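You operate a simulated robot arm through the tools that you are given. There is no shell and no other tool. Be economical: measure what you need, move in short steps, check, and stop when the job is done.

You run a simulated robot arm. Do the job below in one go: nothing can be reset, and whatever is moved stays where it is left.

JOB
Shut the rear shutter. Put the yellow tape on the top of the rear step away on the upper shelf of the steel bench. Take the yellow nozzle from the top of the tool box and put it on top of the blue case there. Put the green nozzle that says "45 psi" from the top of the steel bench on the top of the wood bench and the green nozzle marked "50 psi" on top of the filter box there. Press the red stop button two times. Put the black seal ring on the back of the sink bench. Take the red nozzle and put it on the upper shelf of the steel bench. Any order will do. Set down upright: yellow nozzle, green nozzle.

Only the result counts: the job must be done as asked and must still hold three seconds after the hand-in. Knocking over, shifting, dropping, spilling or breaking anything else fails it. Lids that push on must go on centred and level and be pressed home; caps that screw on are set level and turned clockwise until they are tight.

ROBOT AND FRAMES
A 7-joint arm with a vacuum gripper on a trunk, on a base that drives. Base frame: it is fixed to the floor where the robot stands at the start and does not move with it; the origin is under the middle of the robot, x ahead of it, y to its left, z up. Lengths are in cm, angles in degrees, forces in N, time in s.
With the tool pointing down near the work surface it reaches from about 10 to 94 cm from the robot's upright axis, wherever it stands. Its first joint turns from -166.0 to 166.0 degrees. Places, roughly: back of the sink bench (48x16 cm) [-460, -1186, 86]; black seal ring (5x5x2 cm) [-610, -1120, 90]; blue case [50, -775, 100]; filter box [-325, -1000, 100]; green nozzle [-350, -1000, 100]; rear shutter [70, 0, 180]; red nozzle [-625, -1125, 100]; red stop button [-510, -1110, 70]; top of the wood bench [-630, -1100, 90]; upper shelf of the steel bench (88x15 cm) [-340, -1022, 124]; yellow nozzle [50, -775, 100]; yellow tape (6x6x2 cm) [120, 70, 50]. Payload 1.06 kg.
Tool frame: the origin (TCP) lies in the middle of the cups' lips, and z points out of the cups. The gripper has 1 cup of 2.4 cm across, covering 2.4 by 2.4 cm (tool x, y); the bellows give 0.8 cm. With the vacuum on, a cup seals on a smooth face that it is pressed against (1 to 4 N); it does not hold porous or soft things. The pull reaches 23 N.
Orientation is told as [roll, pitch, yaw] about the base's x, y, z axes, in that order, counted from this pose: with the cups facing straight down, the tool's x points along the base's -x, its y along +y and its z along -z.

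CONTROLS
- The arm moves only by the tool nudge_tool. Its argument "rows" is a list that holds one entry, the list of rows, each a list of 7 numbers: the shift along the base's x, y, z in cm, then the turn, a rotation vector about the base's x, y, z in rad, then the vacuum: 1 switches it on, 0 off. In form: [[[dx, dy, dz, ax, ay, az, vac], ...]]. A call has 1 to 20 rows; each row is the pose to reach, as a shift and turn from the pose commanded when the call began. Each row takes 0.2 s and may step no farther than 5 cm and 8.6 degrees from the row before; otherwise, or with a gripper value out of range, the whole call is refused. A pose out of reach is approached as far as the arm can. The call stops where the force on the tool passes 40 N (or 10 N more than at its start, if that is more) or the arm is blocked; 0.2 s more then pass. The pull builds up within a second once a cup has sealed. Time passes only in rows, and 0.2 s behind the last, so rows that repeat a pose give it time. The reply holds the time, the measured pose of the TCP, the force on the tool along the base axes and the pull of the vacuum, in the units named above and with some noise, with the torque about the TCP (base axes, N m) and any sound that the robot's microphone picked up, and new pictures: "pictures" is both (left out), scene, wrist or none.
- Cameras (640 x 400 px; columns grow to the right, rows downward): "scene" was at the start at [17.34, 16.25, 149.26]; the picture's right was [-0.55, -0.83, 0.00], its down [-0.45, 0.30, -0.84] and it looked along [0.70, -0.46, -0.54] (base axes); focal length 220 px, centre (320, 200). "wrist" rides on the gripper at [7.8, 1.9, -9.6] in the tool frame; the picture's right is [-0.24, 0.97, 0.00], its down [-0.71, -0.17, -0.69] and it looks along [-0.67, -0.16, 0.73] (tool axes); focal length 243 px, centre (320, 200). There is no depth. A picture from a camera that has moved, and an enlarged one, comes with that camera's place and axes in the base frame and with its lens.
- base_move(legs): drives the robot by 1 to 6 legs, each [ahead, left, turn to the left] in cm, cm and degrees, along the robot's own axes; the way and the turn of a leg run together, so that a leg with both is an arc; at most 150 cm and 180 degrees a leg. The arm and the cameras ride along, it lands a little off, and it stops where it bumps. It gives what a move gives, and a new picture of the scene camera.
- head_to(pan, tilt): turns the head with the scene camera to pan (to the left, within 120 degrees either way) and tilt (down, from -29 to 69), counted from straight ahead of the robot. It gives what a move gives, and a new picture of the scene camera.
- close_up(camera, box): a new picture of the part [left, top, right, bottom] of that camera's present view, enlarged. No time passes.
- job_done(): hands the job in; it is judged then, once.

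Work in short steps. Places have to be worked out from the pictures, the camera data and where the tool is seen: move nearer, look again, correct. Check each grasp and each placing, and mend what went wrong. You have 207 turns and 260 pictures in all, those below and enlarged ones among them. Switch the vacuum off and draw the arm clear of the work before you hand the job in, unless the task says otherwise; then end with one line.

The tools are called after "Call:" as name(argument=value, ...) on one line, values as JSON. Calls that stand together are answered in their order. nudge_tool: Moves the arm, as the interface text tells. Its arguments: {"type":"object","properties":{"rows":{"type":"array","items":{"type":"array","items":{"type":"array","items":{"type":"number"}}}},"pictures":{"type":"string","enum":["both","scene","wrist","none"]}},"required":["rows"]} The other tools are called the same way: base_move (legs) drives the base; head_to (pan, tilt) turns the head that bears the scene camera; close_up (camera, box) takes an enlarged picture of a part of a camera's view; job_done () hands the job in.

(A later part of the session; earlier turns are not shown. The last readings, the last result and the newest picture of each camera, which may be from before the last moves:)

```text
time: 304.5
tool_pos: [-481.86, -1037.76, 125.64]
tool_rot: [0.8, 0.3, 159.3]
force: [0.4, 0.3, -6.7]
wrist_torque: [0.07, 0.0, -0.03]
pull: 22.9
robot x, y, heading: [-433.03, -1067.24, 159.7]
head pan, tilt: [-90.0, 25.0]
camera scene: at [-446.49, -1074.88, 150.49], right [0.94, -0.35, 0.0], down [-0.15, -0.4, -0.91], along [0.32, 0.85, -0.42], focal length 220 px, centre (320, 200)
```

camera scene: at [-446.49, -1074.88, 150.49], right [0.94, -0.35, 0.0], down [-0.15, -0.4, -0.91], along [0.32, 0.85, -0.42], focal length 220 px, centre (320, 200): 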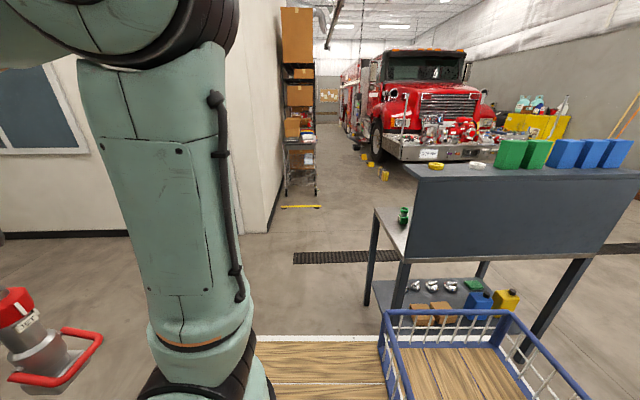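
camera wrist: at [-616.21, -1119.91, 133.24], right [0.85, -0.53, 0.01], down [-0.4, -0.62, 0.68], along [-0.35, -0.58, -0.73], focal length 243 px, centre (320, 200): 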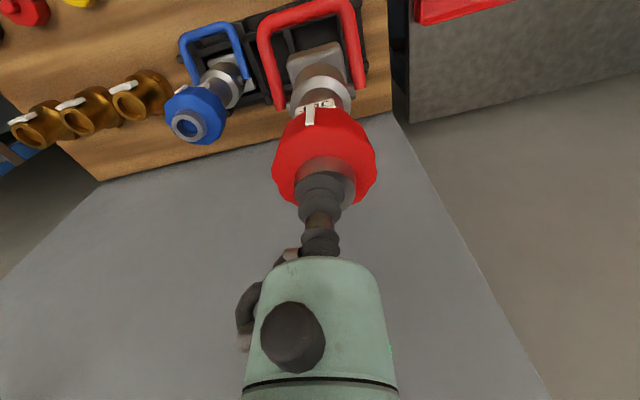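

The shelf is to my right; tape and white roll are 16.6 cm apart with their midpoint at (-363.8, -1012.6) – room for the nozzle. I check behind first.

Call:
head_to(pan=-120, tilt=30)

Call:
head_to(pan=120, tilt=30)

```text
time: 305.4
tool_pos: [-481.88, -1037.77, 125.71]
tool_rot: [0.7, 0.3, 159.3]
force: [-0.3, 0.0, -6.7]
wrist_torque: [0.01, -0.01, 0.01]
pull: 22.8
robot x, y, heading: [-432.95, -1067.44, 159.3]
head pan, tilt: [-120.0, 30.0]
camera scene: at [-442.75, -1077.75, 149.7], right [0.64, -0.77, 0.0], down [-0.39, -0.32, -0.87], along [0.67, 0.55, -0.5], focal length 220 px, centre (320, 200)
```

scene: 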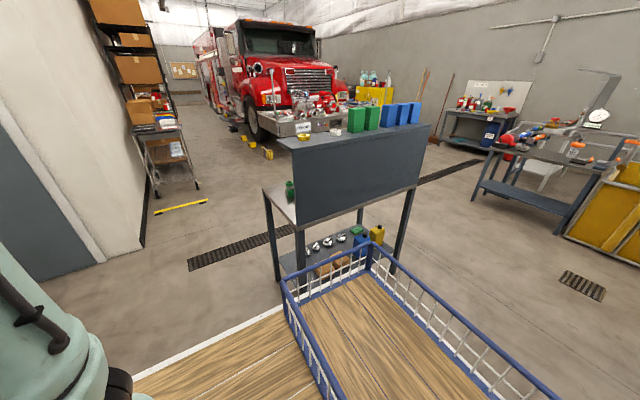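

```text
time: 308.8
tool_pos: [-481.89, -1037.85, 125.73]
tool_rot: [0.9, 0.3, 159.3]
force: [-0.6, -0.1, -6.8]
wrist_torque: [0.06, -0.01, -0.02]
pull: 22.6
robot x, y, heading: [-432.97, -1067.72, 159.4]
head pan, tilt: [120.0, 30.0]
camera scene: at [-448.24, -1092.43, 149.7], right [-0.99, -0.16, 0.0], down [-0.08, 0.49, -0.87], along [0.14, -0.85, -0.5], focal length 220 px, centre (320, 200)
```

scene: 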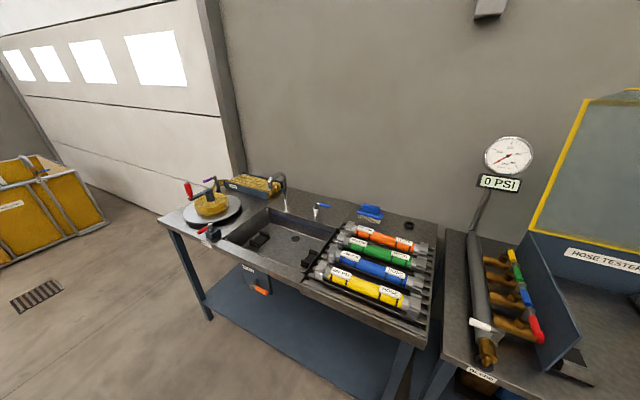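

Clear behind. I back up 73 cm, align with the shelf and look right.

Call:
base_move(legs=[[-73, 0, 0], [0, 0, 2.5]])

Call:
head_to(pan=-85, tilt=40)

```text
time: 313.1
tool_pos: [-416.12, -1065.49, 125.7]
tool_rot: [0.8, 0.3, 162.9]
force: [0.5, 0.3, -7.3]
wrist_torque: [0.03, 0.02, 0.01]
pull: 22.5
robot x, y, heading: [-365.48, -1091.78, 163.1]
head pan, tilt: [120.0, 30.0]
camera scene: at [-379.15, -1117.91, 149.7], right [-0.97, -0.23, 0.0], down [-0.11, 0.49, -0.87], along [0.2, -0.84, -0.5], focal length 220 px, centre (320, 200)
```

scene: 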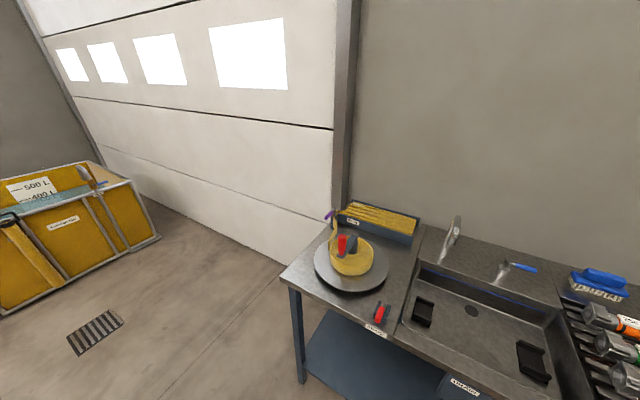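

```text
time: 316.1
tool_pos: [-416.05, -1065.52, 125.74]
tool_rot: [0.8, 0.4, 162.9]
force: [-0.9, -0.6, -5.4]
wrist_torque: [0.02, -0.01, 0.01]
pull: 23.5
robot x, y, heading: [-365.49, -1092.11, 163.0]
head pan, tilt: [-85.0, 40.0]
camera scene: at [-379.42, -1100.77, 148.16], right [0.98, -0.21, 0.0], down [-0.13, -0.63, -0.77], along [0.16, 0.75, -0.64], focal length 220 px, centre (320, 200)
```

scene: 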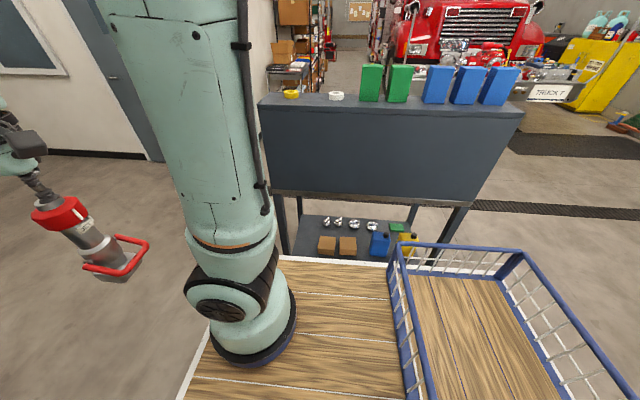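

I strafe right 25 cm so the spot is about 36 cm from the arm's axis, then raise the tool.

Call:
base_move(legs=[[0, -25, 0]])

Call:
nudge_tool(rows=[[[0, 0, 4, 0, 0, 0, 1], [0, 0, 8, 0, 0, 0, 1], [0, 0, 12, 0, 0, 0, 1], [0, 0, 16, 0, 0, 0, 1], [0, 0, 20, 0, 0, 0, 1], [0, 0, 24, 0, 0, 0, 1]]], pictures="none")

```text
time: 318.0
tool_pos: [-408.71, -1041.4, 125.59]
tool_rot: [0.7, 0.3, 162.9]
force: [-0.1, -0.5, -7.5]
wrist_torque: [0.0, -0.01, -0.01]
pull: 22.9
robot x, y, heading: [-358.19, -1068.05, 163.1]
head pan, tilt: [-85.0, 40.0]
camera scene: at [-372.06, -1076.68, 148.16], right [0.98, -0.21, 0.0], down [-0.13, -0.63, -0.77], along [0.16, 0.75, -0.64], focal length 220 px, centre (320, 200)
```

scene: 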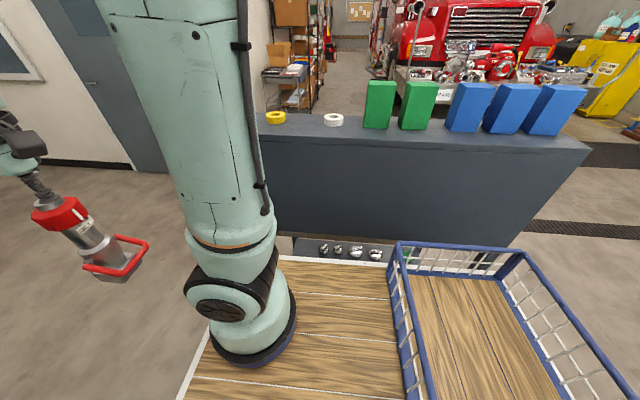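

```text
time: 319.4
tool_pos: [-408.75, -1041.58, 149.82]
tool_rot: [0.7, 0.3, 162.9]
force: [-0.9, -0.3, -5.8]
wrist_torque: [0.02, -0.01, 0.01]
pull: 22.4
robot x, y, heading: [-357.91, -1067.7, 163.3]
head pan, tilt: [-85.0, 40.0]
```

I swing the nozzle around to the right on an arc to above the spot, turning the tool -90° so the handle points across the shelf.

Call:
nudge_tool(rows=[[[1.2, 4.2, 0.5, 0, 0, -0.1, 1], [2.4, 8.4, 1, 0, 0, -0.2, 1], [3.6, 12.6, 1, 0, 0, -0.3, 1], [4.8, 16.8, 1, 0, 0, -0.4, 1], [6, 21, 1, 0, 0, -0.5, 1], [7.2, 25.2, 1, 0, 0, -0.6, 1], [8.75, 29, 1, 0, 0, -0.7, 1], [13, 29, 1, 0, 0, -0.81, 1], [17.3, 29, 1, 0, 0, -0.92, 1], [21.6, 29, 1, 0, 0, -1.03, 1], [25.9, 29, 1, 0, 0, -1.14, 1], [30.2, 29, 1, 0, 0, -1.25, 1], [34.5, 29, 1, 0, 0, -1.36, 1], [38.8, 29, 1, 0, 0, -1.47, 1], [43, 29, 1, 0, 0, -1.57, 1], [45, 29, 1, 0, 0, -1.57, 1]]])

```text
time: 322.8
tool_pos: [-363.99, -1012.46, 150.8]
tool_rot: [0.6, 0.3, 72.9]
force: [-0.8, 0.4, -6.2]
wrist_torque: [0.03, -0.03, -0.01]
pull: 23.4
robot x, y, heading: [-357.87, -1068.11, 163.1]
head pan, tilt: [-85.0, 40.0]
camera scene: at [-372.08, -1076.7, 148.16], right [0.98, -0.21, 0.0], down [-0.13, -0.63, -0.77], along [0.16, 0.75, -0.64], focal length 220 px, centre (320, 200)
camera wrist: at [-367.88, -1019.29, 160.43], right [-0.86, 0.51, 0.01], down [0.38, 0.63, 0.68], along [0.34, 0.59, -0.73], focal length 243 px, centre (320, 200)
```

scene: 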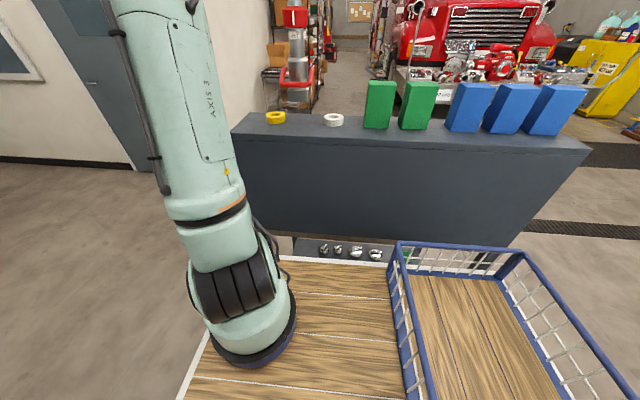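
wrist: 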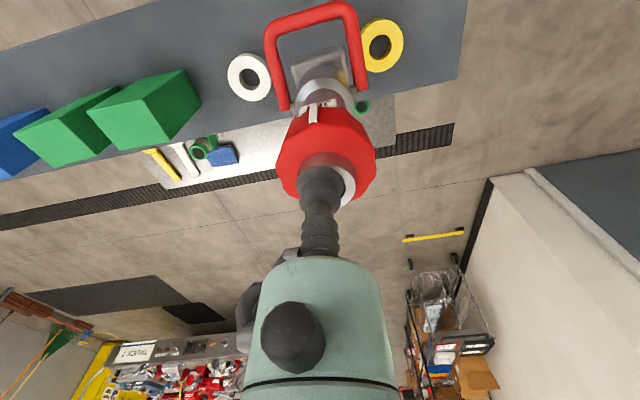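

The base hangs exactly between tape and roll, and the handle bar is ~4 cm above the base, clear of both. I lower gently.

Call:
nudge_tool(rows=[[[0.1, -0.1, -2, 0, 0, 0, 1], [0.1, -0.1, -4, 0, 0, 0, 1], [0.1, -0.1, -5, 0, 0, 0, 1], [0.1, -0.1, -5.4, 0, 0, 0, 1]]], pictures="wrist")

Call:
close_up(camera="scene", box=[220, 0, 380, 150])

```text
time: 323.8
tool_pos: [-363.82, -1012.48, 145.25]
tool_rot: [0.7, 0.3, 73.0]
force: [0.6, -0.2, -5.9]
wrist_torque: [-0.03, 0.02, 0.03]
pull: 23.0
robot x, y, heading: [-357.86, -1068.13, 163.0]
head pan, tilt: [-85.0, 40.0]
camera wrist: at [-367.7, -1019.31, 154.92], right [-0.86, 0.51, 0.01], down [0.38, 0.63, 0.68], along [0.34, 0.59, -0.73], focal length 243 px, centre (320, 200)
```

wrist: 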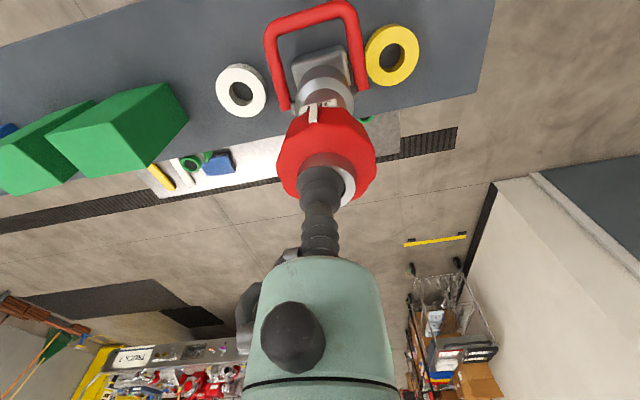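

```text
2.67 times, centred on (300, 75) of scene
camera zoom: at [-372.05, -1076.67, 148.16], right [0.98, -0.21, 0.0], down [-0.13, -0.63, -0.77], along [0.16, 0.75, -0.64], focal length 586 px, centre (373, 533)
```

zoom: 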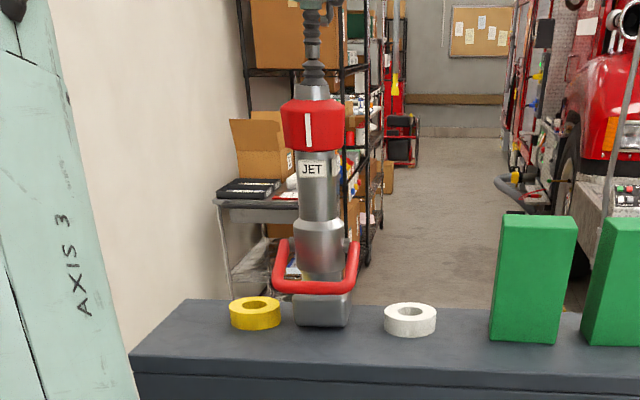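

It is slightly nearer the tape; I shift 0.8 cm toward the roll and lower to contact.

Call:
nudge_tool(rows=[[[0.75, -0.25, 0, 0, 0, 0, 1], [0.75, -0.25, -0.4, 0, 0, 0, 1], [0.75, -0.25, -0.8, 0, 0, 0, 1], [0.75, -0.25, -1.2, 0, 0, 0, 1], [0.75, -0.25, -1.5, 0, 0, 0, 1], [0.75, -0.25, -1.8, 0, 0, 0, 1]]], pictures="none")

Call:
close_up(camera="scene", box=[220, 0, 380, 150])

```text
time: 325.1
tool_pos: [-363.03, -1012.73, 143.94]
tool_rot: [0.8, -0.1, 73.0]
force: [-0.9, 1.3, 11.3]
wrist_torque: [-0.05, 0.01, -0.01]
pull: 23.3
robot x, y, heading: [-357.8, -1067.97, 163.2]
head pan, tilt: [-85.0, 40.0]
stopped in row 6: the force on the tool passed its limit at 47 N (the readings are from after the stop); the commanded pose is now the measured one
```

```text
2.67 times, centred on (300, 75) of scene
camera zoom: at [-372.07, -1076.71, 148.16], right [0.98, -0.21, 0.0], down [-0.13, -0.63, -0.77], along [0.16, 0.75, -0.64], focal length 586 px, centre (373, 533)
```

zoom: 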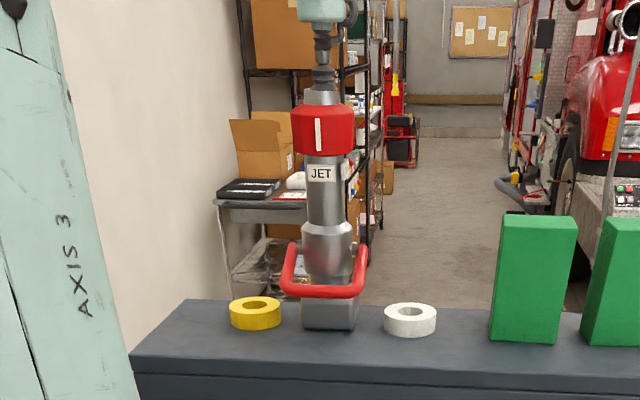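

It stands on the shelf, centred between the two rolls. I release and lift straight up.

Call:
nudge_tool(rows=[[[0, 0, 0.1, 0, 0, 0, 0], [0, 0, 0.1, 0, 0, 0, 0], [0, 0, 0.2, 0, 0, 0, 0], [0, 0, 0.5, 0, 0, 0, 0], [0, 0, 1, 0, 0, 0, 0], [0, 0, 2, 0, 0, 0, 0], [0, 0, 5, 0, 0, 0, 0], [0, 0, 8, 0, 0, 0, 0], [0, 0, 12, 0, 0, 0, 0]]], pictures="none")

Call:
close_up(camera="scene", box=[220, 0, 380, 150])

```text
time: 327.1
tool_pos: [-362.88, -1012.84, 154.01]
tool_rot: [0.6, 0.1, 73.0]
force: [1.4, 0.3, -0.2]
wrist_torque: [0.0, -0.03, 0.04]
pull: 0.0
out of reach, approached as far as the arm can: row 9
robot x, y, heading: [-357.73, -1067.98, 163.0]
head pan, tilt: [-85.0, 40.0]
```

```text
2.67 times, centred on (300, 75) of scene
camera zoom: at [-372.04, -1076.68, 148.17], right [0.98, -0.21, 0.0], down [-0.13, -0.63, -0.77], along [0.16, 0.75, -0.64], focal length 586 px, centre (373, 533)
```

zoom: 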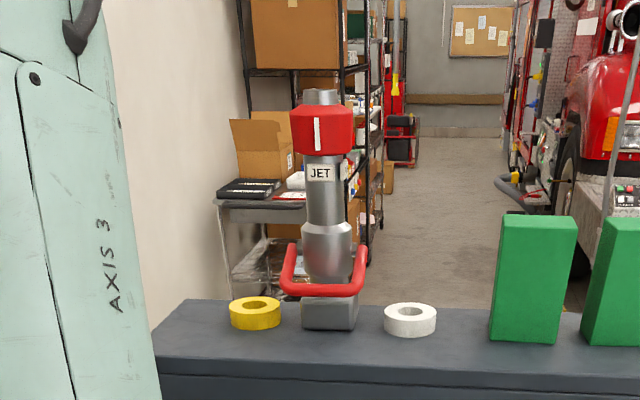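

The red nozzle stands on the shelf. I swing the arm back to the front of the robot.

Call:
nudge_tool(rows=[[[-2, 0, -0.5, 0, 0, 0, 0], [-6.3, 0, -1, 0, 0, 0.1, 0], [-10.6, 0, -1, 0, 0, 0.21, 0], [-14.9, 0, -1, 0, 0, 0.32, 0], [-19.2, 0, -1, 0, 0, 0.43, 0], [-23.5, 0, -1, 0, 0, 0.54, 0], [-27.8, 0, -1, 0, 0, 0.65, 0], [-32, 0, -1, 0, 0, 0.76, 0], [-36.3, 0, -1, 0, 0, 0.87, 0], [-38, -4.2, -2, 0, 0, 0.97, 0], [-39.2, -8.4, -4, 0, 0, 1.07, 0], [-40.4, -12.6, -7, 0, 0, 1.17, 0], [-41.6, -16.8, -10, 0, 0, 1.27, 0], [-42.8, -21, -13, 0, 0, 1.37, 0], [-44, -25, -16, 0, 0, 1.47, 0], [-45, -28, -19, 0, 0, 1.57, 0]]], pictures="none")

Call:
head_to(pan=-120, tilt=25)

```text
refused: row 12 steps farther than a row can; nothing moved
```

```text
time: 328.1
tool_pos: [-362.82, -1012.87, 153.92]
tool_rot: [0.6, 0.0, 73.1]
force: [0.3, 0.5, -0.2]
wrist_torque: [0.0, 0.01, 0.0]
pull: 0.0
robot x, y, heading: [-358.07, -1068.1, 163.2]
head pan, tilt: [-120.0, 25.0]
camera scene: at [-367.08, -1078.7, 150.49], right [0.68, -0.73, 0.0], down [-0.31, -0.29, -0.91], along [0.66, 0.62, -0.42], focal length 220 px, centre (320, 200)
```

scene: 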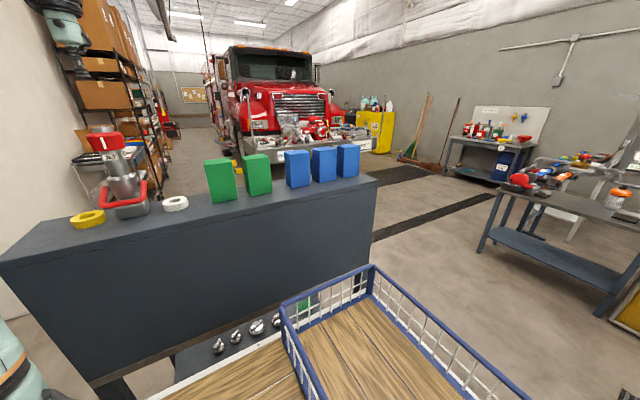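

Call:
nudge_tool(rows=[[[-2, 0, -0.5, 0, 0, 0, 0], [-6.3, 0, -1, 0, 0, 0.1, 0], [-10.6, 0, -1, 0, 0, 0.21, 0], [-14.9, 0, -1, 0, 0, 0.32, 0], [-19.2, 0, -1, 0, 0, 0.43, 0], [-23.5, 0, -1, 0, 0, 0.54, 0], [-27.8, 0, -1, 0, 0, 0.65, 0], [-32, 0, -1, 0, 0, 0.76, 0], [-36.3, 0, -1, 0, 0, 0.87, 0], [-38, -4.2, -2, 0, 0, 0.97, 0], [-39.2, -8, -4, 0, 0, 1.07, 0], [-40.4, -11.8, -6.5, 0, 0, 1.17, 0], [-41.6, -15.6, -9, 0, 0, 1.27, 0], [-42.8, -19.4, -11.5, 0, 0, 1.37, 0], [-44, -23.2, -14, 0, 0, 1.47, 0], [-45, -27, -16.5, 0, 0, 1.57, 0]]], pictures="none")

Call:
close_up(camera="scene", box=[330, 80, 570, 200])

Call:
close_up(camera="scene", box=[220, 90, 400, 190])

```text
time: 331.5
tool_pos: [-407.89, -1039.62, 137.25]
tool_rot: [0.7, 0.0, 163.0]
force: [0.6, 0.0, 1.0]
wrist_torque: [0.01, 0.0, 0.01]
pull: 0.0
robot x, y, heading: [-358.1, -1067.8, 163.0]
head pan, tilt: [-120.0, 25.0]
```

```text
2.67 times, centred on (450, 140) of scene
camera zoom: at [-367.08, -1078.68, 150.5], right [0.68, -0.73, 0.0], down [-0.31, -0.29, -0.91], along [0.66, 0.62, -0.42], focal length 586 px, centre (-27, 360)
```

zoom: 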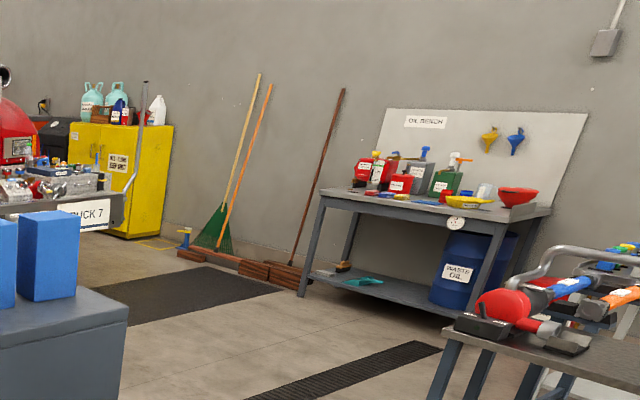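

```text
3.56 times, centred on (310, 140) of scene
camera zoom: at [-367.08, -1078.68, 150.5], right [0.68, -0.73, 0.0], down [-0.31, -0.29, -0.91], along [0.66, 0.62, -0.42], focal length 782 px, centre (356, 413)
```

zoom: 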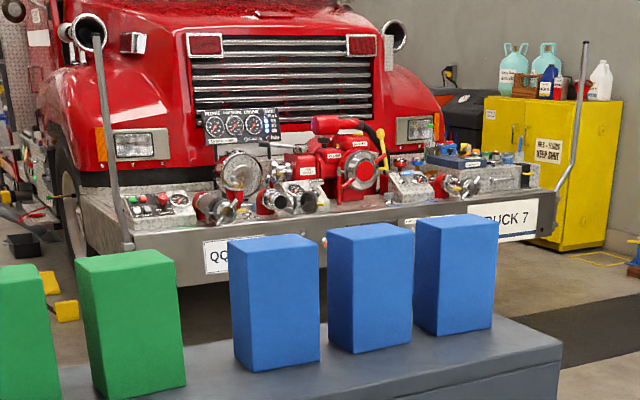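

Next the yellow nozzle: the tool box sits on the truck's front bumper near (50, -775). I go round the east side of the steel bench: left 20, back 136, turn right 92°, then ahead.

Call:
base_move(legs=[[0, 20, 0], [-136, 0, 0], [0, 0, -92]])

Call:
head_to(pan=-20, tilt=15)

```text
time: 343.3
tool_pos: [-205.17, -1077.84, 137.2]
tool_rot: [0.7, 0.0, 71.9]
force: [0.3, 0.2, 0.2]
wrist_torque: [0.02, 0.02, -0.01]
pull: 0.0
robot x, y, heading: [-234.04, -1127.07, 72.4]
head pan, tilt: [-120.0, 25.0]
camera scene: at [-245.16, -1117.94, 150.5], right [-0.74, -0.67, 0.0], down [-0.28, 0.31, -0.91], along [0.61, -0.67, -0.42], focal length 220 px, centre (320, 200)
```

scene: 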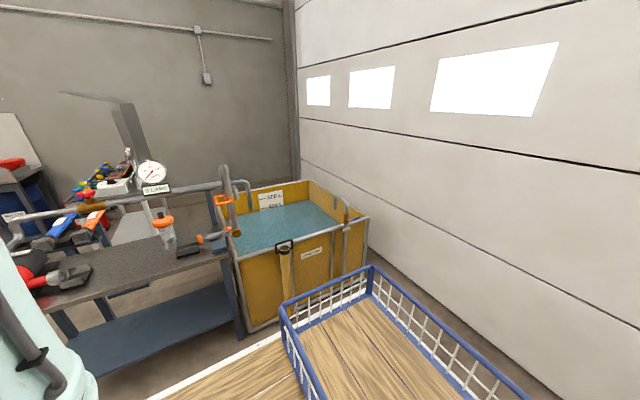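

```text
time: 345.1
tool_pos: [-205.21, -1077.8, 137.11]
tool_rot: [0.8, 0.0, 72.0]
force: [0.1, 0.0, 0.6]
wrist_torque: [0.02, -0.02, 0.0]
pull: 0.0
robot x, y, heading: [-234.59, -1127.4, 72.1]
head pan, tilt: [-20.0, 15.0]
camera scene: at [-245.59, -1103.74, 152.12], right [0.79, -0.62, 0.0], down [-0.16, -0.2, -0.97], along [0.59, 0.76, -0.26], focal length 220 px, centre (320, 200)
```

scene: 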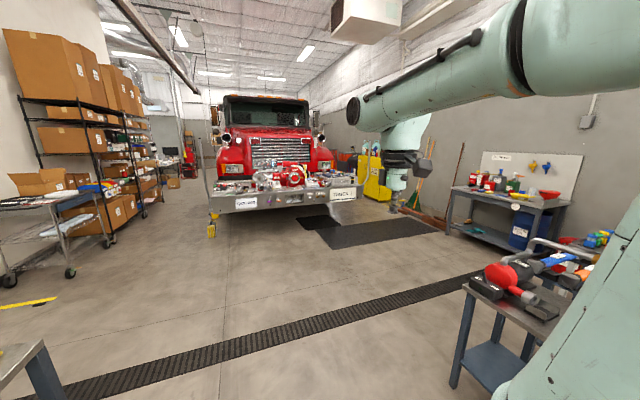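

Clear ahead. I drive ahead 220 cm and strafe right 160 cm.

Call:
base_move(legs=[[120, 0, 0], [110, 0, 0], [0, -80, 0], [0, -75, 0]])

Call:
head_to(pan=0, tilt=20)

```text
time: 363.9
tool_pos: [15.51, -911.53, 137.17]
tool_rot: [0.7, 0.0, 70.0]
force: [0.4, -0.4, -0.6]
wrist_torque: [-0.03, 0.02, 0.02]
pull: 0.0
robot x, y, heading: [-14.78, -959.91, 70.1]
head pan, tilt: [-20.0, 15.0]
camera scene: at [-25.63, -936.0, 152.12], right [0.77, -0.64, 0.0], down [-0.17, -0.2, -0.97], along [0.62, 0.74, -0.26], focal length 220 px, centre (320, 200)
```

scene: 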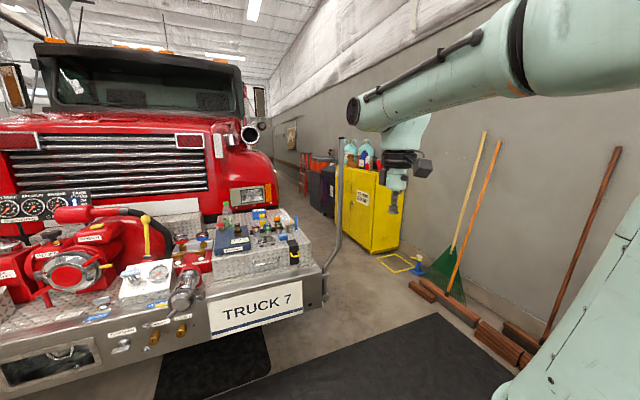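

```text
time: 364.8
tool_pos: [15.66, -911.41, 137.12]
tool_rot: [0.8, 0.0, 70.0]
force: [0.4, -0.2, 0.3]
wrist_torque: [-0.02, 0.01, -0.01]
pull: 0.0
robot x, y, heading: [-15.32, -959.64, 70.3]
head pan, tilt: [0.0, 20.0]
camera scene: at [-28.45, -934.41, 151.31], right [0.94, -0.34, 0.0], down [-0.12, -0.32, -0.94], along [0.32, 0.88, -0.34], focal length 220 px, centre (320, 200)
```

scene: 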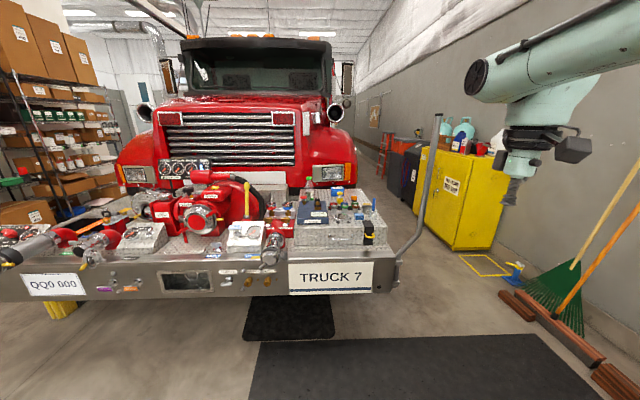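

Call:
close_up(camera="scene", box=[255, 165, 405, 275])

```text
3.64 times, centred on (330, 220) of scene
camera zoom: at [-28.45, -934.41, 151.31], right [0.94, -0.34, 0.0], down [-0.12, -0.32, -0.94], along [0.32, 0.88, -0.34], focal length 800 px, centre (284, 127)
```

zoom: 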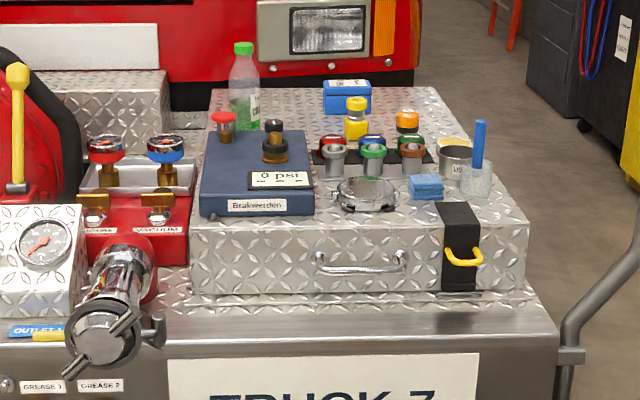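

The tool box carries a dark-blue case, a rack of colored nozzles and small items. I drive 50 cm closer for detail.

Call:
base_move(legs=[[50, 0, 0]])

Call:
head_to(pan=0, tilt=35)

Call:
close_up(camera="scene", box=[220, 100, 400, 240])

```text
time: 367.7
tool_pos: [32.45, -864.96, 137.21]
tool_rot: [0.7, 0.0, 70.0]
force: [0.1, -0.4, 0.4]
wrist_torque: [0.01, 0.04, -0.01]
pull: 0.1
robot x, y, heading: [1.73, -913.15, 70.2]
head pan, tilt: [0.0, 20.0]
camera scene: at [-11.64, -887.79, 151.3], right [0.94, -0.34, 0.0], down [-0.12, -0.32, -0.94], along [0.32, 0.88, -0.34], focal length 220 px, centre (320, 200)
```

scene: 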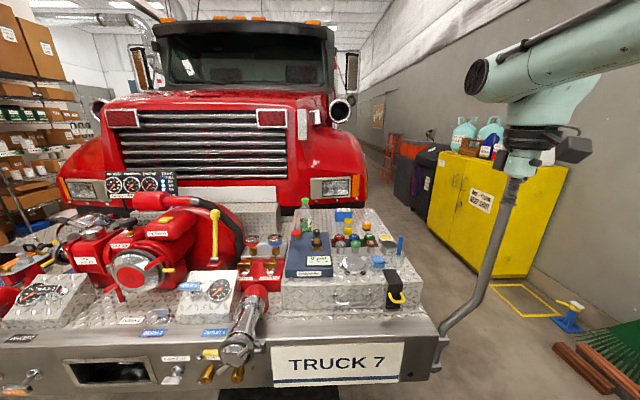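

```text
time: 368.4
tool_pos: [32.44, -864.99, 137.26]
tool_rot: [0.7, 0.0, 70.0]
force: [0.5, 0.6, -0.9]
wrist_torque: [-0.02, 0.02, 0.0]
pull: 0.1
robot x, y, heading: [1.68, -913.51, 70.2]
head pan, tilt: [0.0, 35.0]
camera scene: at [-11.81, -888.26, 148.92], right [0.94, -0.34, 0.0], down [-0.19, -0.54, -0.82], along [0.28, 0.77, -0.57], focal length 220 px, centre (320, 200)
```

scene: 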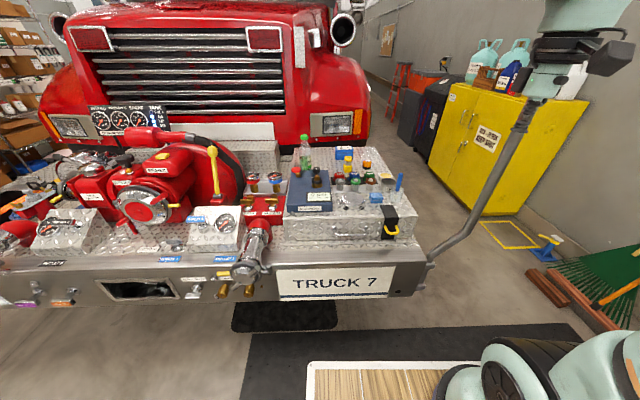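

```text
2.86 times, centred on (310, 170) of scene
camera zoom: at [-11.81, -888.26, 148.92], right [0.94, -0.34, 0.0], down [-0.19, -0.54, -0.82], along [0.28, 0.77, -0.57], focal length 628 px, centre (349, 286)
```

zoom: 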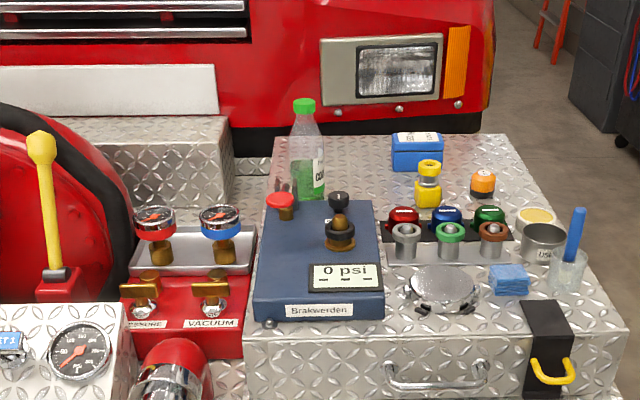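

Call:
close_up(camera="scene", box=[315, 140, 375, 185])

```text
8.89 times, centred on (345, 162) of scene
camera zoom: at [-11.81, -888.26, 148.92], right [0.94, -0.34, 0.0], down [-0.19, -0.54, -0.82], along [0.28, 0.77, -0.57], focal length 1954 px, centre (98, 533)
```

zoom: 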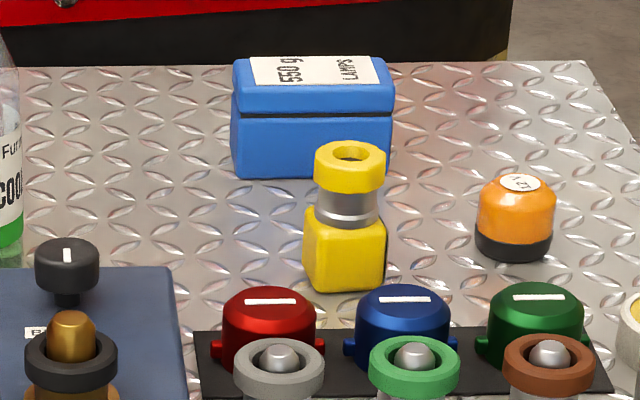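

The small blue "LAMPS" case behind the yellow nozzle is the blue case. It is deep on the bumper, so I turn my right side to the truck for more reach: turn left 90°, back 5, then strafe right 32 cm first.

Call:
base_move(legs=[[0, 0, 90], [-5, 0, 0], [0, -32, 0]])

Call:
head_to(pan=-85, tilt=40)

```text
time: 374.9
tool_pos: [-30.26, -853.63, 137.19]
tool_rot: [0.7, 0.0, 159.1]
force: [1.0, -0.4, 0.8]
wrist_torque: [0.0, -0.03, 0.02]
pull: 0.0
robot x, y, heading: [17.36, -884.98, 159.2]
head pan, tilt: [0.0, 35.0]
camera scene: at [-7.58, -898.05, 148.92], right [0.35, 0.94, 0.0], down [0.54, -0.2, -0.82], along [-0.77, 0.29, -0.57], focal length 220 px, centre (320, 200)
```

scene: 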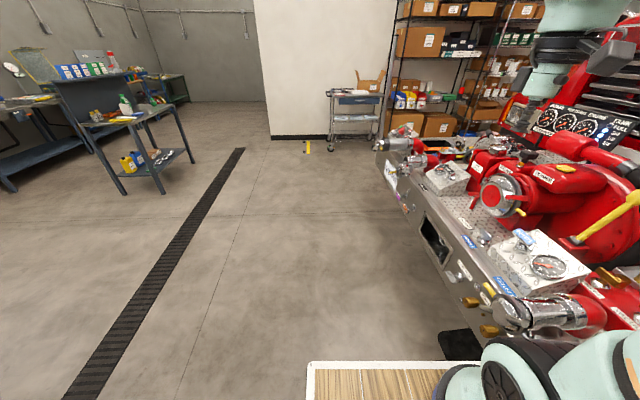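

```text
time: 376.5
tool_pos: [-30.24, -853.67, 137.18]
tool_rot: [0.8, 0.0, 159.1]
force: [0.0, 0.9, -0.7]
wrist_torque: [0.01, -0.02, -0.04]
pull: 0.0
robot x, y, heading: [17.66, -885.27, 159.3]
head pan, tilt: [-85.0, 40.0]
camera scene: at [2.95, -892.99, 148.16], right [0.96, -0.27, 0.0], down [-0.17, -0.62, -0.77], along [0.21, 0.74, -0.64], focal length 220 px, centre (320, 200)
```

scene: 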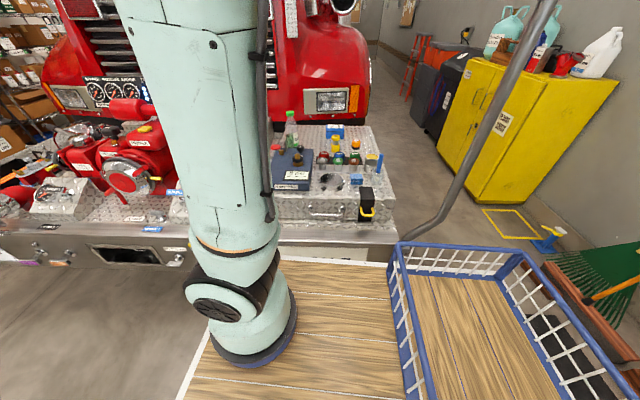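

Call:
close_up(camera="scene", box=[270, 105, 430, 255])

```text
2.67 times, centred on (350, 180) of scene
camera zoom: at [2.95, -892.99, 148.16], right [0.96, -0.27, 0.0], down [-0.17, -0.62, -0.77], along [0.21, 0.74, -0.64], focal length 586 px, centre (240, 253)
```

zoom: 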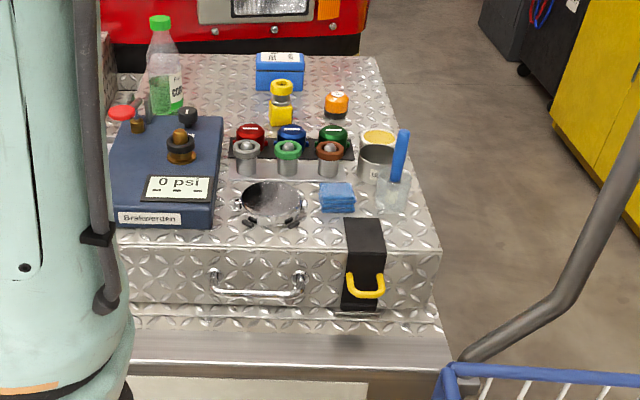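

Nozzle at about (41, -788, 99), case about (46, -772, 97). I strafe the last 11 cm toward the bumper (about 4 cm clearance left).

Call:
base_move(legs=[[0, -11, 0]])

```text
time: 377.6
tool_pos: [-26.44, -843.44, 137.14]
tool_rot: [0.7, 0.1, 159.1]
force: [-0.6, 0.9, -0.5]
wrist_torque: [0.02, 0.02, -0.01]
pull: 0.1
robot x, y, heading: [21.52, -875.05, 159.1]
head pan, tilt: [-85.0, 40.0]
camera scene: at [6.88, -882.66, 148.16], right [0.96, -0.27, 0.0], down [-0.17, -0.62, -0.77], along [0.21, 0.74, -0.64], focal length 220 px, centre (320, 200)
```

scene: 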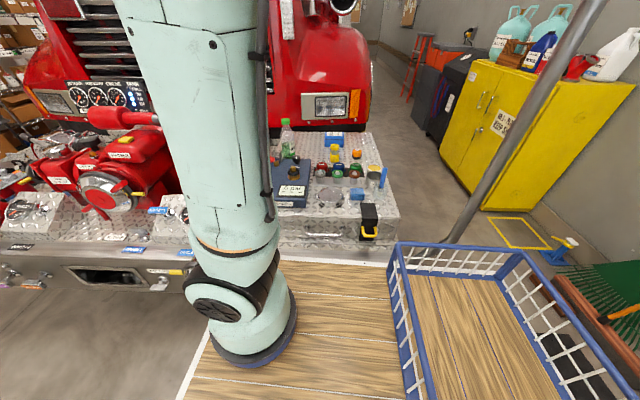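

No contact. I swing the arm over to the tool box on an arc at z=137, turning the tool with it.

Call:
nudge_tool(rows=[[[2.3, 4.2, 0, 0, 0, -0.08, 0], [4.7, 8.5, 0, 0, 0, -0.16, 0], [7.1, 12.8, 0, 0, 0, -0.25, 0], [9.5, 17, 0, 0, 0, -0.33, 0], [11.9, 21.3, 0, 0, 0, -0.41, 0], [14.3, 25.6, 0, 0, 0, -0.5, 0], [16.7, 29.9, 0, 0, 0, -0.58, 0], [19, 34.1, 0, 0, 0, -0.66, 0], [21.4, 38.4, 0, 0, 0, -0.75, 0], [26, 40, 0, 0, 0, -0.83, 0], [30.6, 41.5, 0, 0, 0, -0.91, 0], [35.2, 43, 0, 0, 0, -1.0, 0], [39.8, 44.5, 0, 0, 0, -1.08, 0], [44.4, 46, 0, 0, 0, -1.16, 0], [49, 47.5, 0, 0, 0, -1.25, 0], [53.6, 49, 0, 0, 0, -1.33, 0], [58.2, 50.5, 0, 0, 0, -1.41, 0], [62.8, 52, 0, 0, 0, -1.5, 0], [67, 53, 0, 0, 0, -1.57, 0]]])

```text
time: 381.6
tool_pos: [37.18, -800.97, 132.26]
tool_rot: [0.7, -0.4, 69.9]
force: [0.0, -2.5, 2.2]
wrist_torque: [0.18, 0.03, 0.0]
pull: 0.1
out of reach, approached as far as the arm can: row 15, 16, 17, 18, 19
robot x, y, heading: [21.21, -875.0, 159.3]
head pan, tilt: [-85.0, 40.0]
camera scene: at [6.85, -882.96, 148.14], right [0.96, -0.27, 0.0], down [-0.17, -0.62, -0.77], along [0.21, 0.74, -0.64], focal length 220 px, centre (320, 200)
camera wrist: at [32.72, -807.62, 141.75], right [-0.83, 0.56, 0.01], down [0.41, 0.6, 0.69], along [0.37, 0.58, -0.72], focal length 243 px, centre (320, 200)
```

scene: 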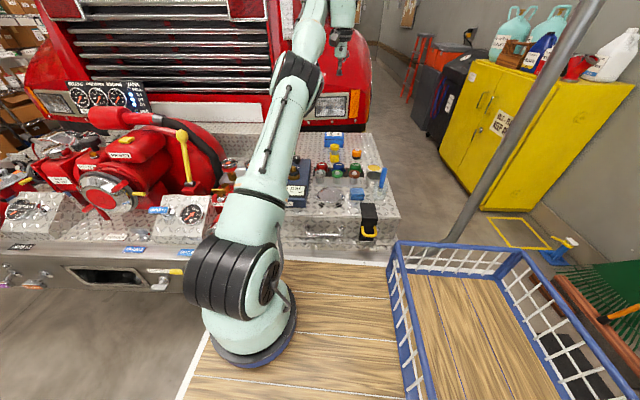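
wrist: 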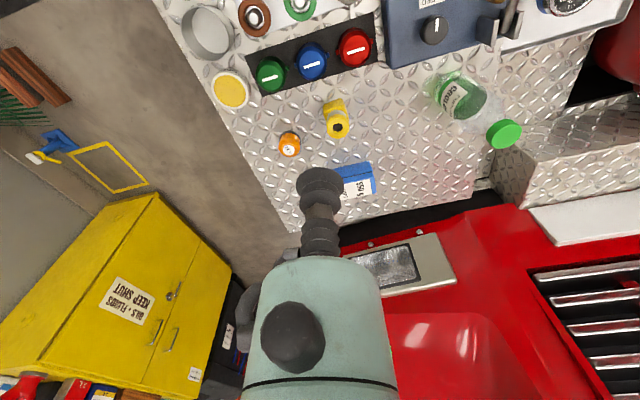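

The solver stalled short; the wrist view confirms nozzle (40.5, -789) and case (45, -773). I lower and move toward the nozzle in small steps.

Call:
nudge_tool(rows=[[[0.3, 1, -3, 0, 0, 0, 0], [0.7, 2.5, -6, 0, 0, 0, 0], [1.1, 4, -9, 0, 0, 0, 0], [1.6, 6, -12, 0, 0, 0, 0], [2.2, 8, -15, 0, 0, 0, 0], [2.8, 10, -18, 0, 0, 0, 0], [3.3, 12, -20, 0, 0, 0, 0]]])

```text
time: 383.2
tool_pos: [38.87, -792.96, 112.28]
tool_rot: [0.7, 0.1, 69.2]
force: [0.4, 0.5, 0.7]
wrist_torque: [-0.04, 0.01, 0.02]
pull: 0.1
out of reach, approached as far as the arm can: row 4, 5, 6, 7
robot x, y, heading: [21.51, -874.68, 159.5]
head pan, tilt: [-85.0, 40.0]
camera scene: at [6.88, -882.63, 148.17], right [0.96, -0.27, 0.0], down [-0.17, -0.62, -0.77], along [0.21, 0.74, -0.64], focal length 220 px, centre (320, 200)
camera wrist: at [34.38, -799.55, 121.84], right [-0.82, 0.57, 0.01], down [0.42, 0.6, 0.68], along [0.38, 0.57, -0.73], focal length 243 px, centre (320, 200)
```

scene: 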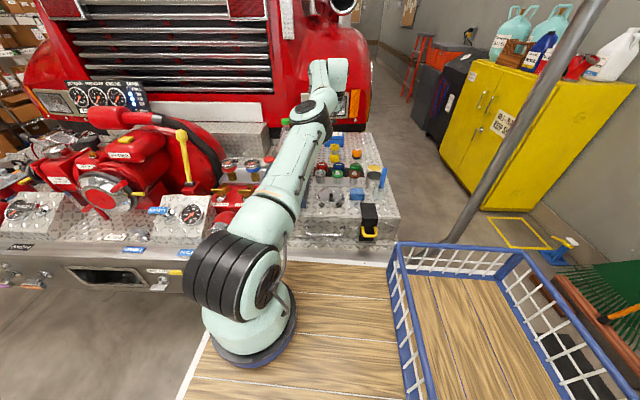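
wrist: 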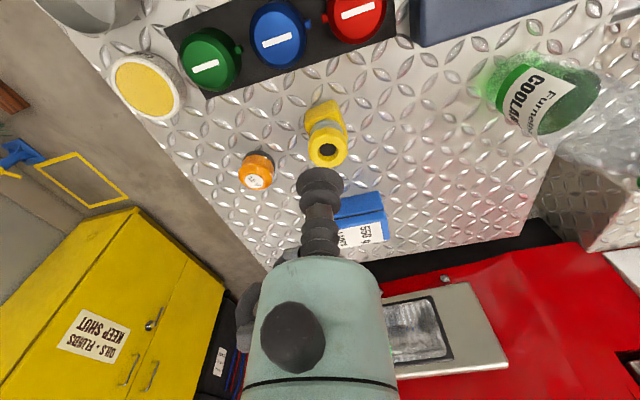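

The limit shows I cannot reach the case from this side. The right-hand end of the bumper is only about 29 cm from the case, so I will go round to the lane between truck and yellow cabinet. First I swing the arm back to the front.

Call:
nudge_tool(rows=[[[-0.5, -2, 4, 0, 0, 0, 0], [-1.5, -5, 8, 0, 0, 0, 0], [-2.5, -8, 11.5, 0, 0, 0, 0], [-4, -11.5, 14.5, 0, 0, 0.05, 0], [-6, -15, 17, 0, 0, 0.1, 0], [-8.5, -18.5, 19, 0, 0, 0.15, 0], [-13, -20, 20, 0, 0, 0.25, 0], [-17.5, -21, 20, 0, 0, 0.35, 0], [-22, -22, 20, 0, 0, 0.45, 0], [-26.5, -23, 20, 0, 0, 0.55, 0], [-31, -24, 20, 0, 0, 0.65, 0], [-35.5, -25.5, 20, 0, 0, 0.75, 0], [-40, -27, 20, 0, 0, 0.85, 0], [-44, -29.5, 20, 0, 0, 0.95, 0], [-48, -32, 20, 0, 0, 1.05, 0], [-52, -35, 20, 0, 0, 1.15, 0], [-55.5, -38.5, 20, 0, 0, 1.25, 0], [-58.5, -42, 20, 0, 0, 1.37, 0], [-61, -46, 20, 0, 0, 1.48, 0], [-63, -50, 20, 0, 0, 1.57, 0]]], pictures="none")

Call:
head_to(pan=-120, tilt=45)

```text
refused: row 2 steps farther than a row can; nothing moved
```

```text
time: 384.3
tool_pos: [38.86, -792.94, 112.38]
tool_rot: [0.8, 0.0, 69.2]
force: [0.2, -0.1, 1.0]
wrist_torque: [0.01, 0.0, 0.01]
pull: 0.1
robot x, y, heading: [21.72, -874.9, 159.3]
head pan, tilt: [-120.0, 45.0]
camera scene: at [10.87, -885.68, 147.44], right [0.63, -0.77, 0.0], down [-0.55, -0.45, -0.71], along [0.55, 0.45, -0.71], focal length 220 px, centre (320, 200)
```

scene: 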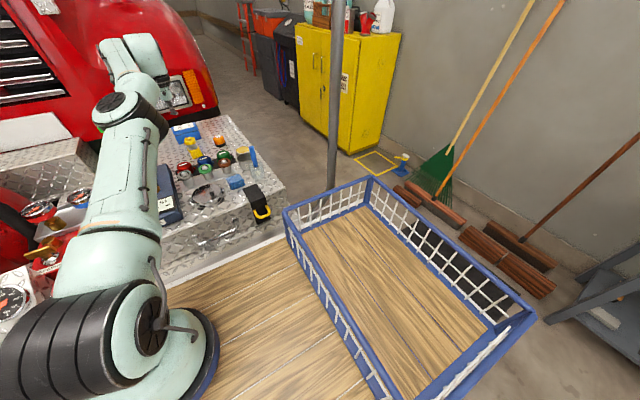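

The lane view is useful: bricks start at b≈455 (well behind), the pole is slim. I retract the arm with finer steps.

Call:
nudge_tool(rows=[[[-0.5, -2, 3.5, 0, 0, 0, 0], [-1.5, -4.5, 7, 0, 0, 0, 0], [-2.5, -7, 10.5, 0, 0, 0, 0], [-4, -10, 13.5, 0, 0, 0.05, 0], [-6, -13, 16, 0, 0, 0.1, 0], [-8.5, -16, 18, 0, 0, 0.15, 0], [-12.5, -18, 19, 0, 0, 0.25, 0], [-17, -19.5, 20, 0, 0, 0.35, 0], [-21.5, -21, 20, 0, 0, 0.45, 0], [-26, -22.5, 20, 0, 0, 0.55, 0], [-30.5, -24, 20, 0, 0, 0.65, 0], [-35, -25.5, 20, 0, 0, 0.75, 0], [-39.5, -27.5, 20, 0, 0, 0.85, 0], [-43.5, -30, 20, 0, 0, 0.95, 0], [-47, -33, 20, 0, 0, 1.05, 0], [-50, -36.5, 20, 0, 0, 1.15, 0], [-52, -40.5, 20, 0, 0, 1.25, 0], [-53, -45, 20, 0, 0, 1.37, 0], [-54, -49, 20, 0, 0, 1.48, 0], [-54.5, -53, 20, 0, 0, 1.57, 0]]], pictures="scene")

```text
time: 388.5
tool_pos: [-15.69, -846.1, 132.34]
tool_rot: [0.7, -0.1, 159.1]
force: [-0.2, -0.4, -1.0]
wrist_torque: [-0.01, -0.03, 0.01]
pull: 0.1
robot x, y, heading: [21.24, -874.37, 159.1]
head pan, tilt: [-120.0, 45.0]
camera scene: at [10.85, -885.66, 147.44], right [0.63, -0.77, 0.0], down [-0.55, -0.45, -0.71], along [0.55, 0.45, -0.71], focal length 220 px, centre (320, 200)
```

scene: 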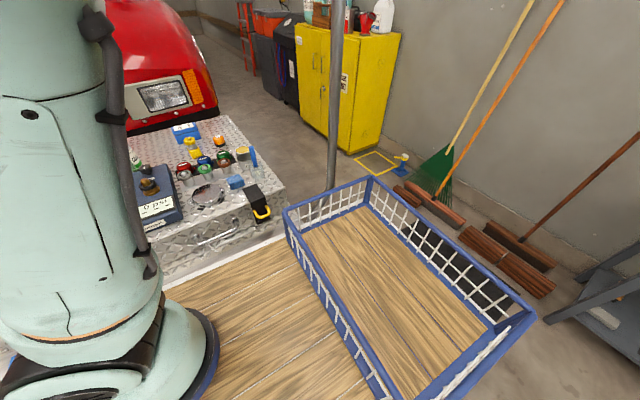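

The tool is tucked at 45 cm ahead. I move left 12 cm, back 88 cm, and check the pole.

Call:
base_move(legs=[[0, 12, 0], [-88, 0, 0]])

Call:
head_to(pan=-50, tilt=35)

```text
time: 393.9
tool_pos: [61.33, -887.94, 132.45]
tool_rot: [0.7, 0.0, 158.3]
force: [0.2, 0.5, 0.1]
wrist_torque: [0.04, -0.01, 0.02]
pull: 0.0
robot x, y, heading: [97.96, -917.05, 158.2]
head pan, tilt: [-120.0, 45.0]
camera scene: at [87.23, -928.03, 147.44], right [0.62, -0.78, 0.0], down [-0.55, -0.44, -0.71], along [0.55, 0.44, -0.71], focal length 220 px, centre (320, 200)
```

scene: 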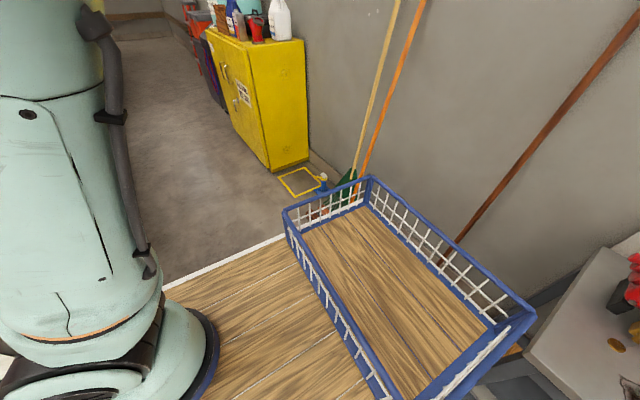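

```text
time: 395.3
tool_pos: [61.3, -888.08, 132.41]
tool_rot: [0.7, 0.0, 158.3]
force: [0.0, 0.6, -0.1]
wrist_torque: [-0.03, 0.01, 0.01]
pull: 0.1
robot x, y, heading: [98.1, -917.56, 158.6]
head pan, tilt: [-50.0, 35.0]
camera scene: at [78.08, -924.71, 148.92], right [0.95, 0.31, 0.0], down [0.18, -0.54, -0.82], along [-0.26, 0.78, -0.57], focal length 220 px, centre (320, 200)
```

scene: 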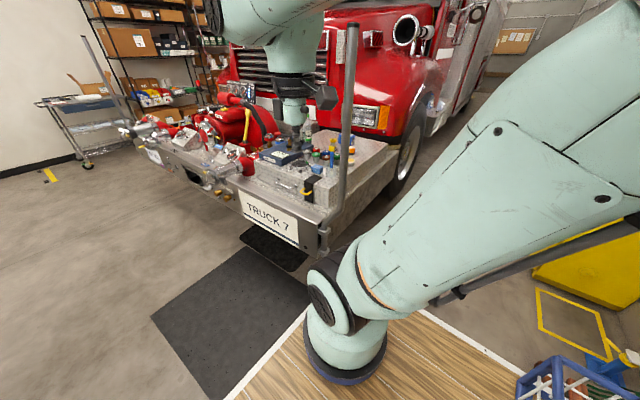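

The pole stands at b≈342 and my tool at b≈358. I pull the tool 6 cm further in, back up 3 cm more, then strafe right past the pole.

Call:
nudge_tool(rows=[[[1.9, -0.7, 0, 0, 0, 0, 0], [3.7, -1.4, 0, 0, 0, 0, 0], [5.6, -2.1, 0, 0, 0, 0, 0]]], pictures="none")

Call:
base_move(legs=[[-3, 0, 0], [0, -60, 0]])

```text
time: 396.1
tool_pos: [66.91, -890.18, 132.33]
tool_rot: [0.7, 0.0, 158.3]
force: [0.6, 1.3, 1.0]
wrist_torque: [0.0, 0.02, 0.01]
pull: 0.1
robot x, y, heading: [97.59, -917.58, 158.2]
head pan, tilt: [-50.0, 35.0]
```

```text
time: 400.0
tool_pos: [92.12, -834.85, 132.37]
tool_rot: [0.6, 0.0, 158.1]
force: [0.1, -0.1, 0.5]
wrist_torque: [-0.01, -0.01, -0.01]
pull: 0.1
robot x, y, heading: [122.99, -861.89, 158.4]
head pan, tilt: [-50.0, 35.0]
camera scene: at [103.36, -869.28, 148.92], right [0.95, 0.32, 0.0], down [0.18, -0.54, -0.82], along [-0.26, 0.78, -0.57], focal length 220 px, centre (320, 200)
```

scene: 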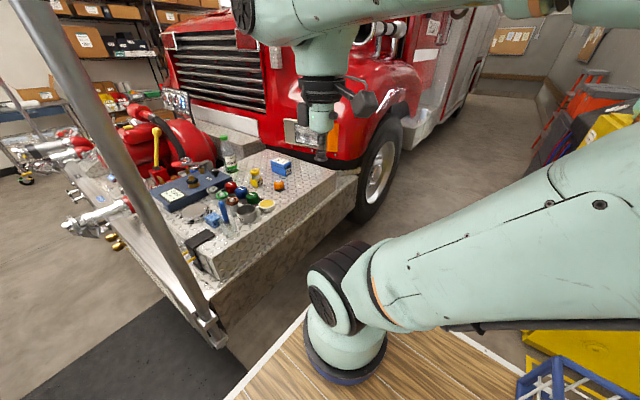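

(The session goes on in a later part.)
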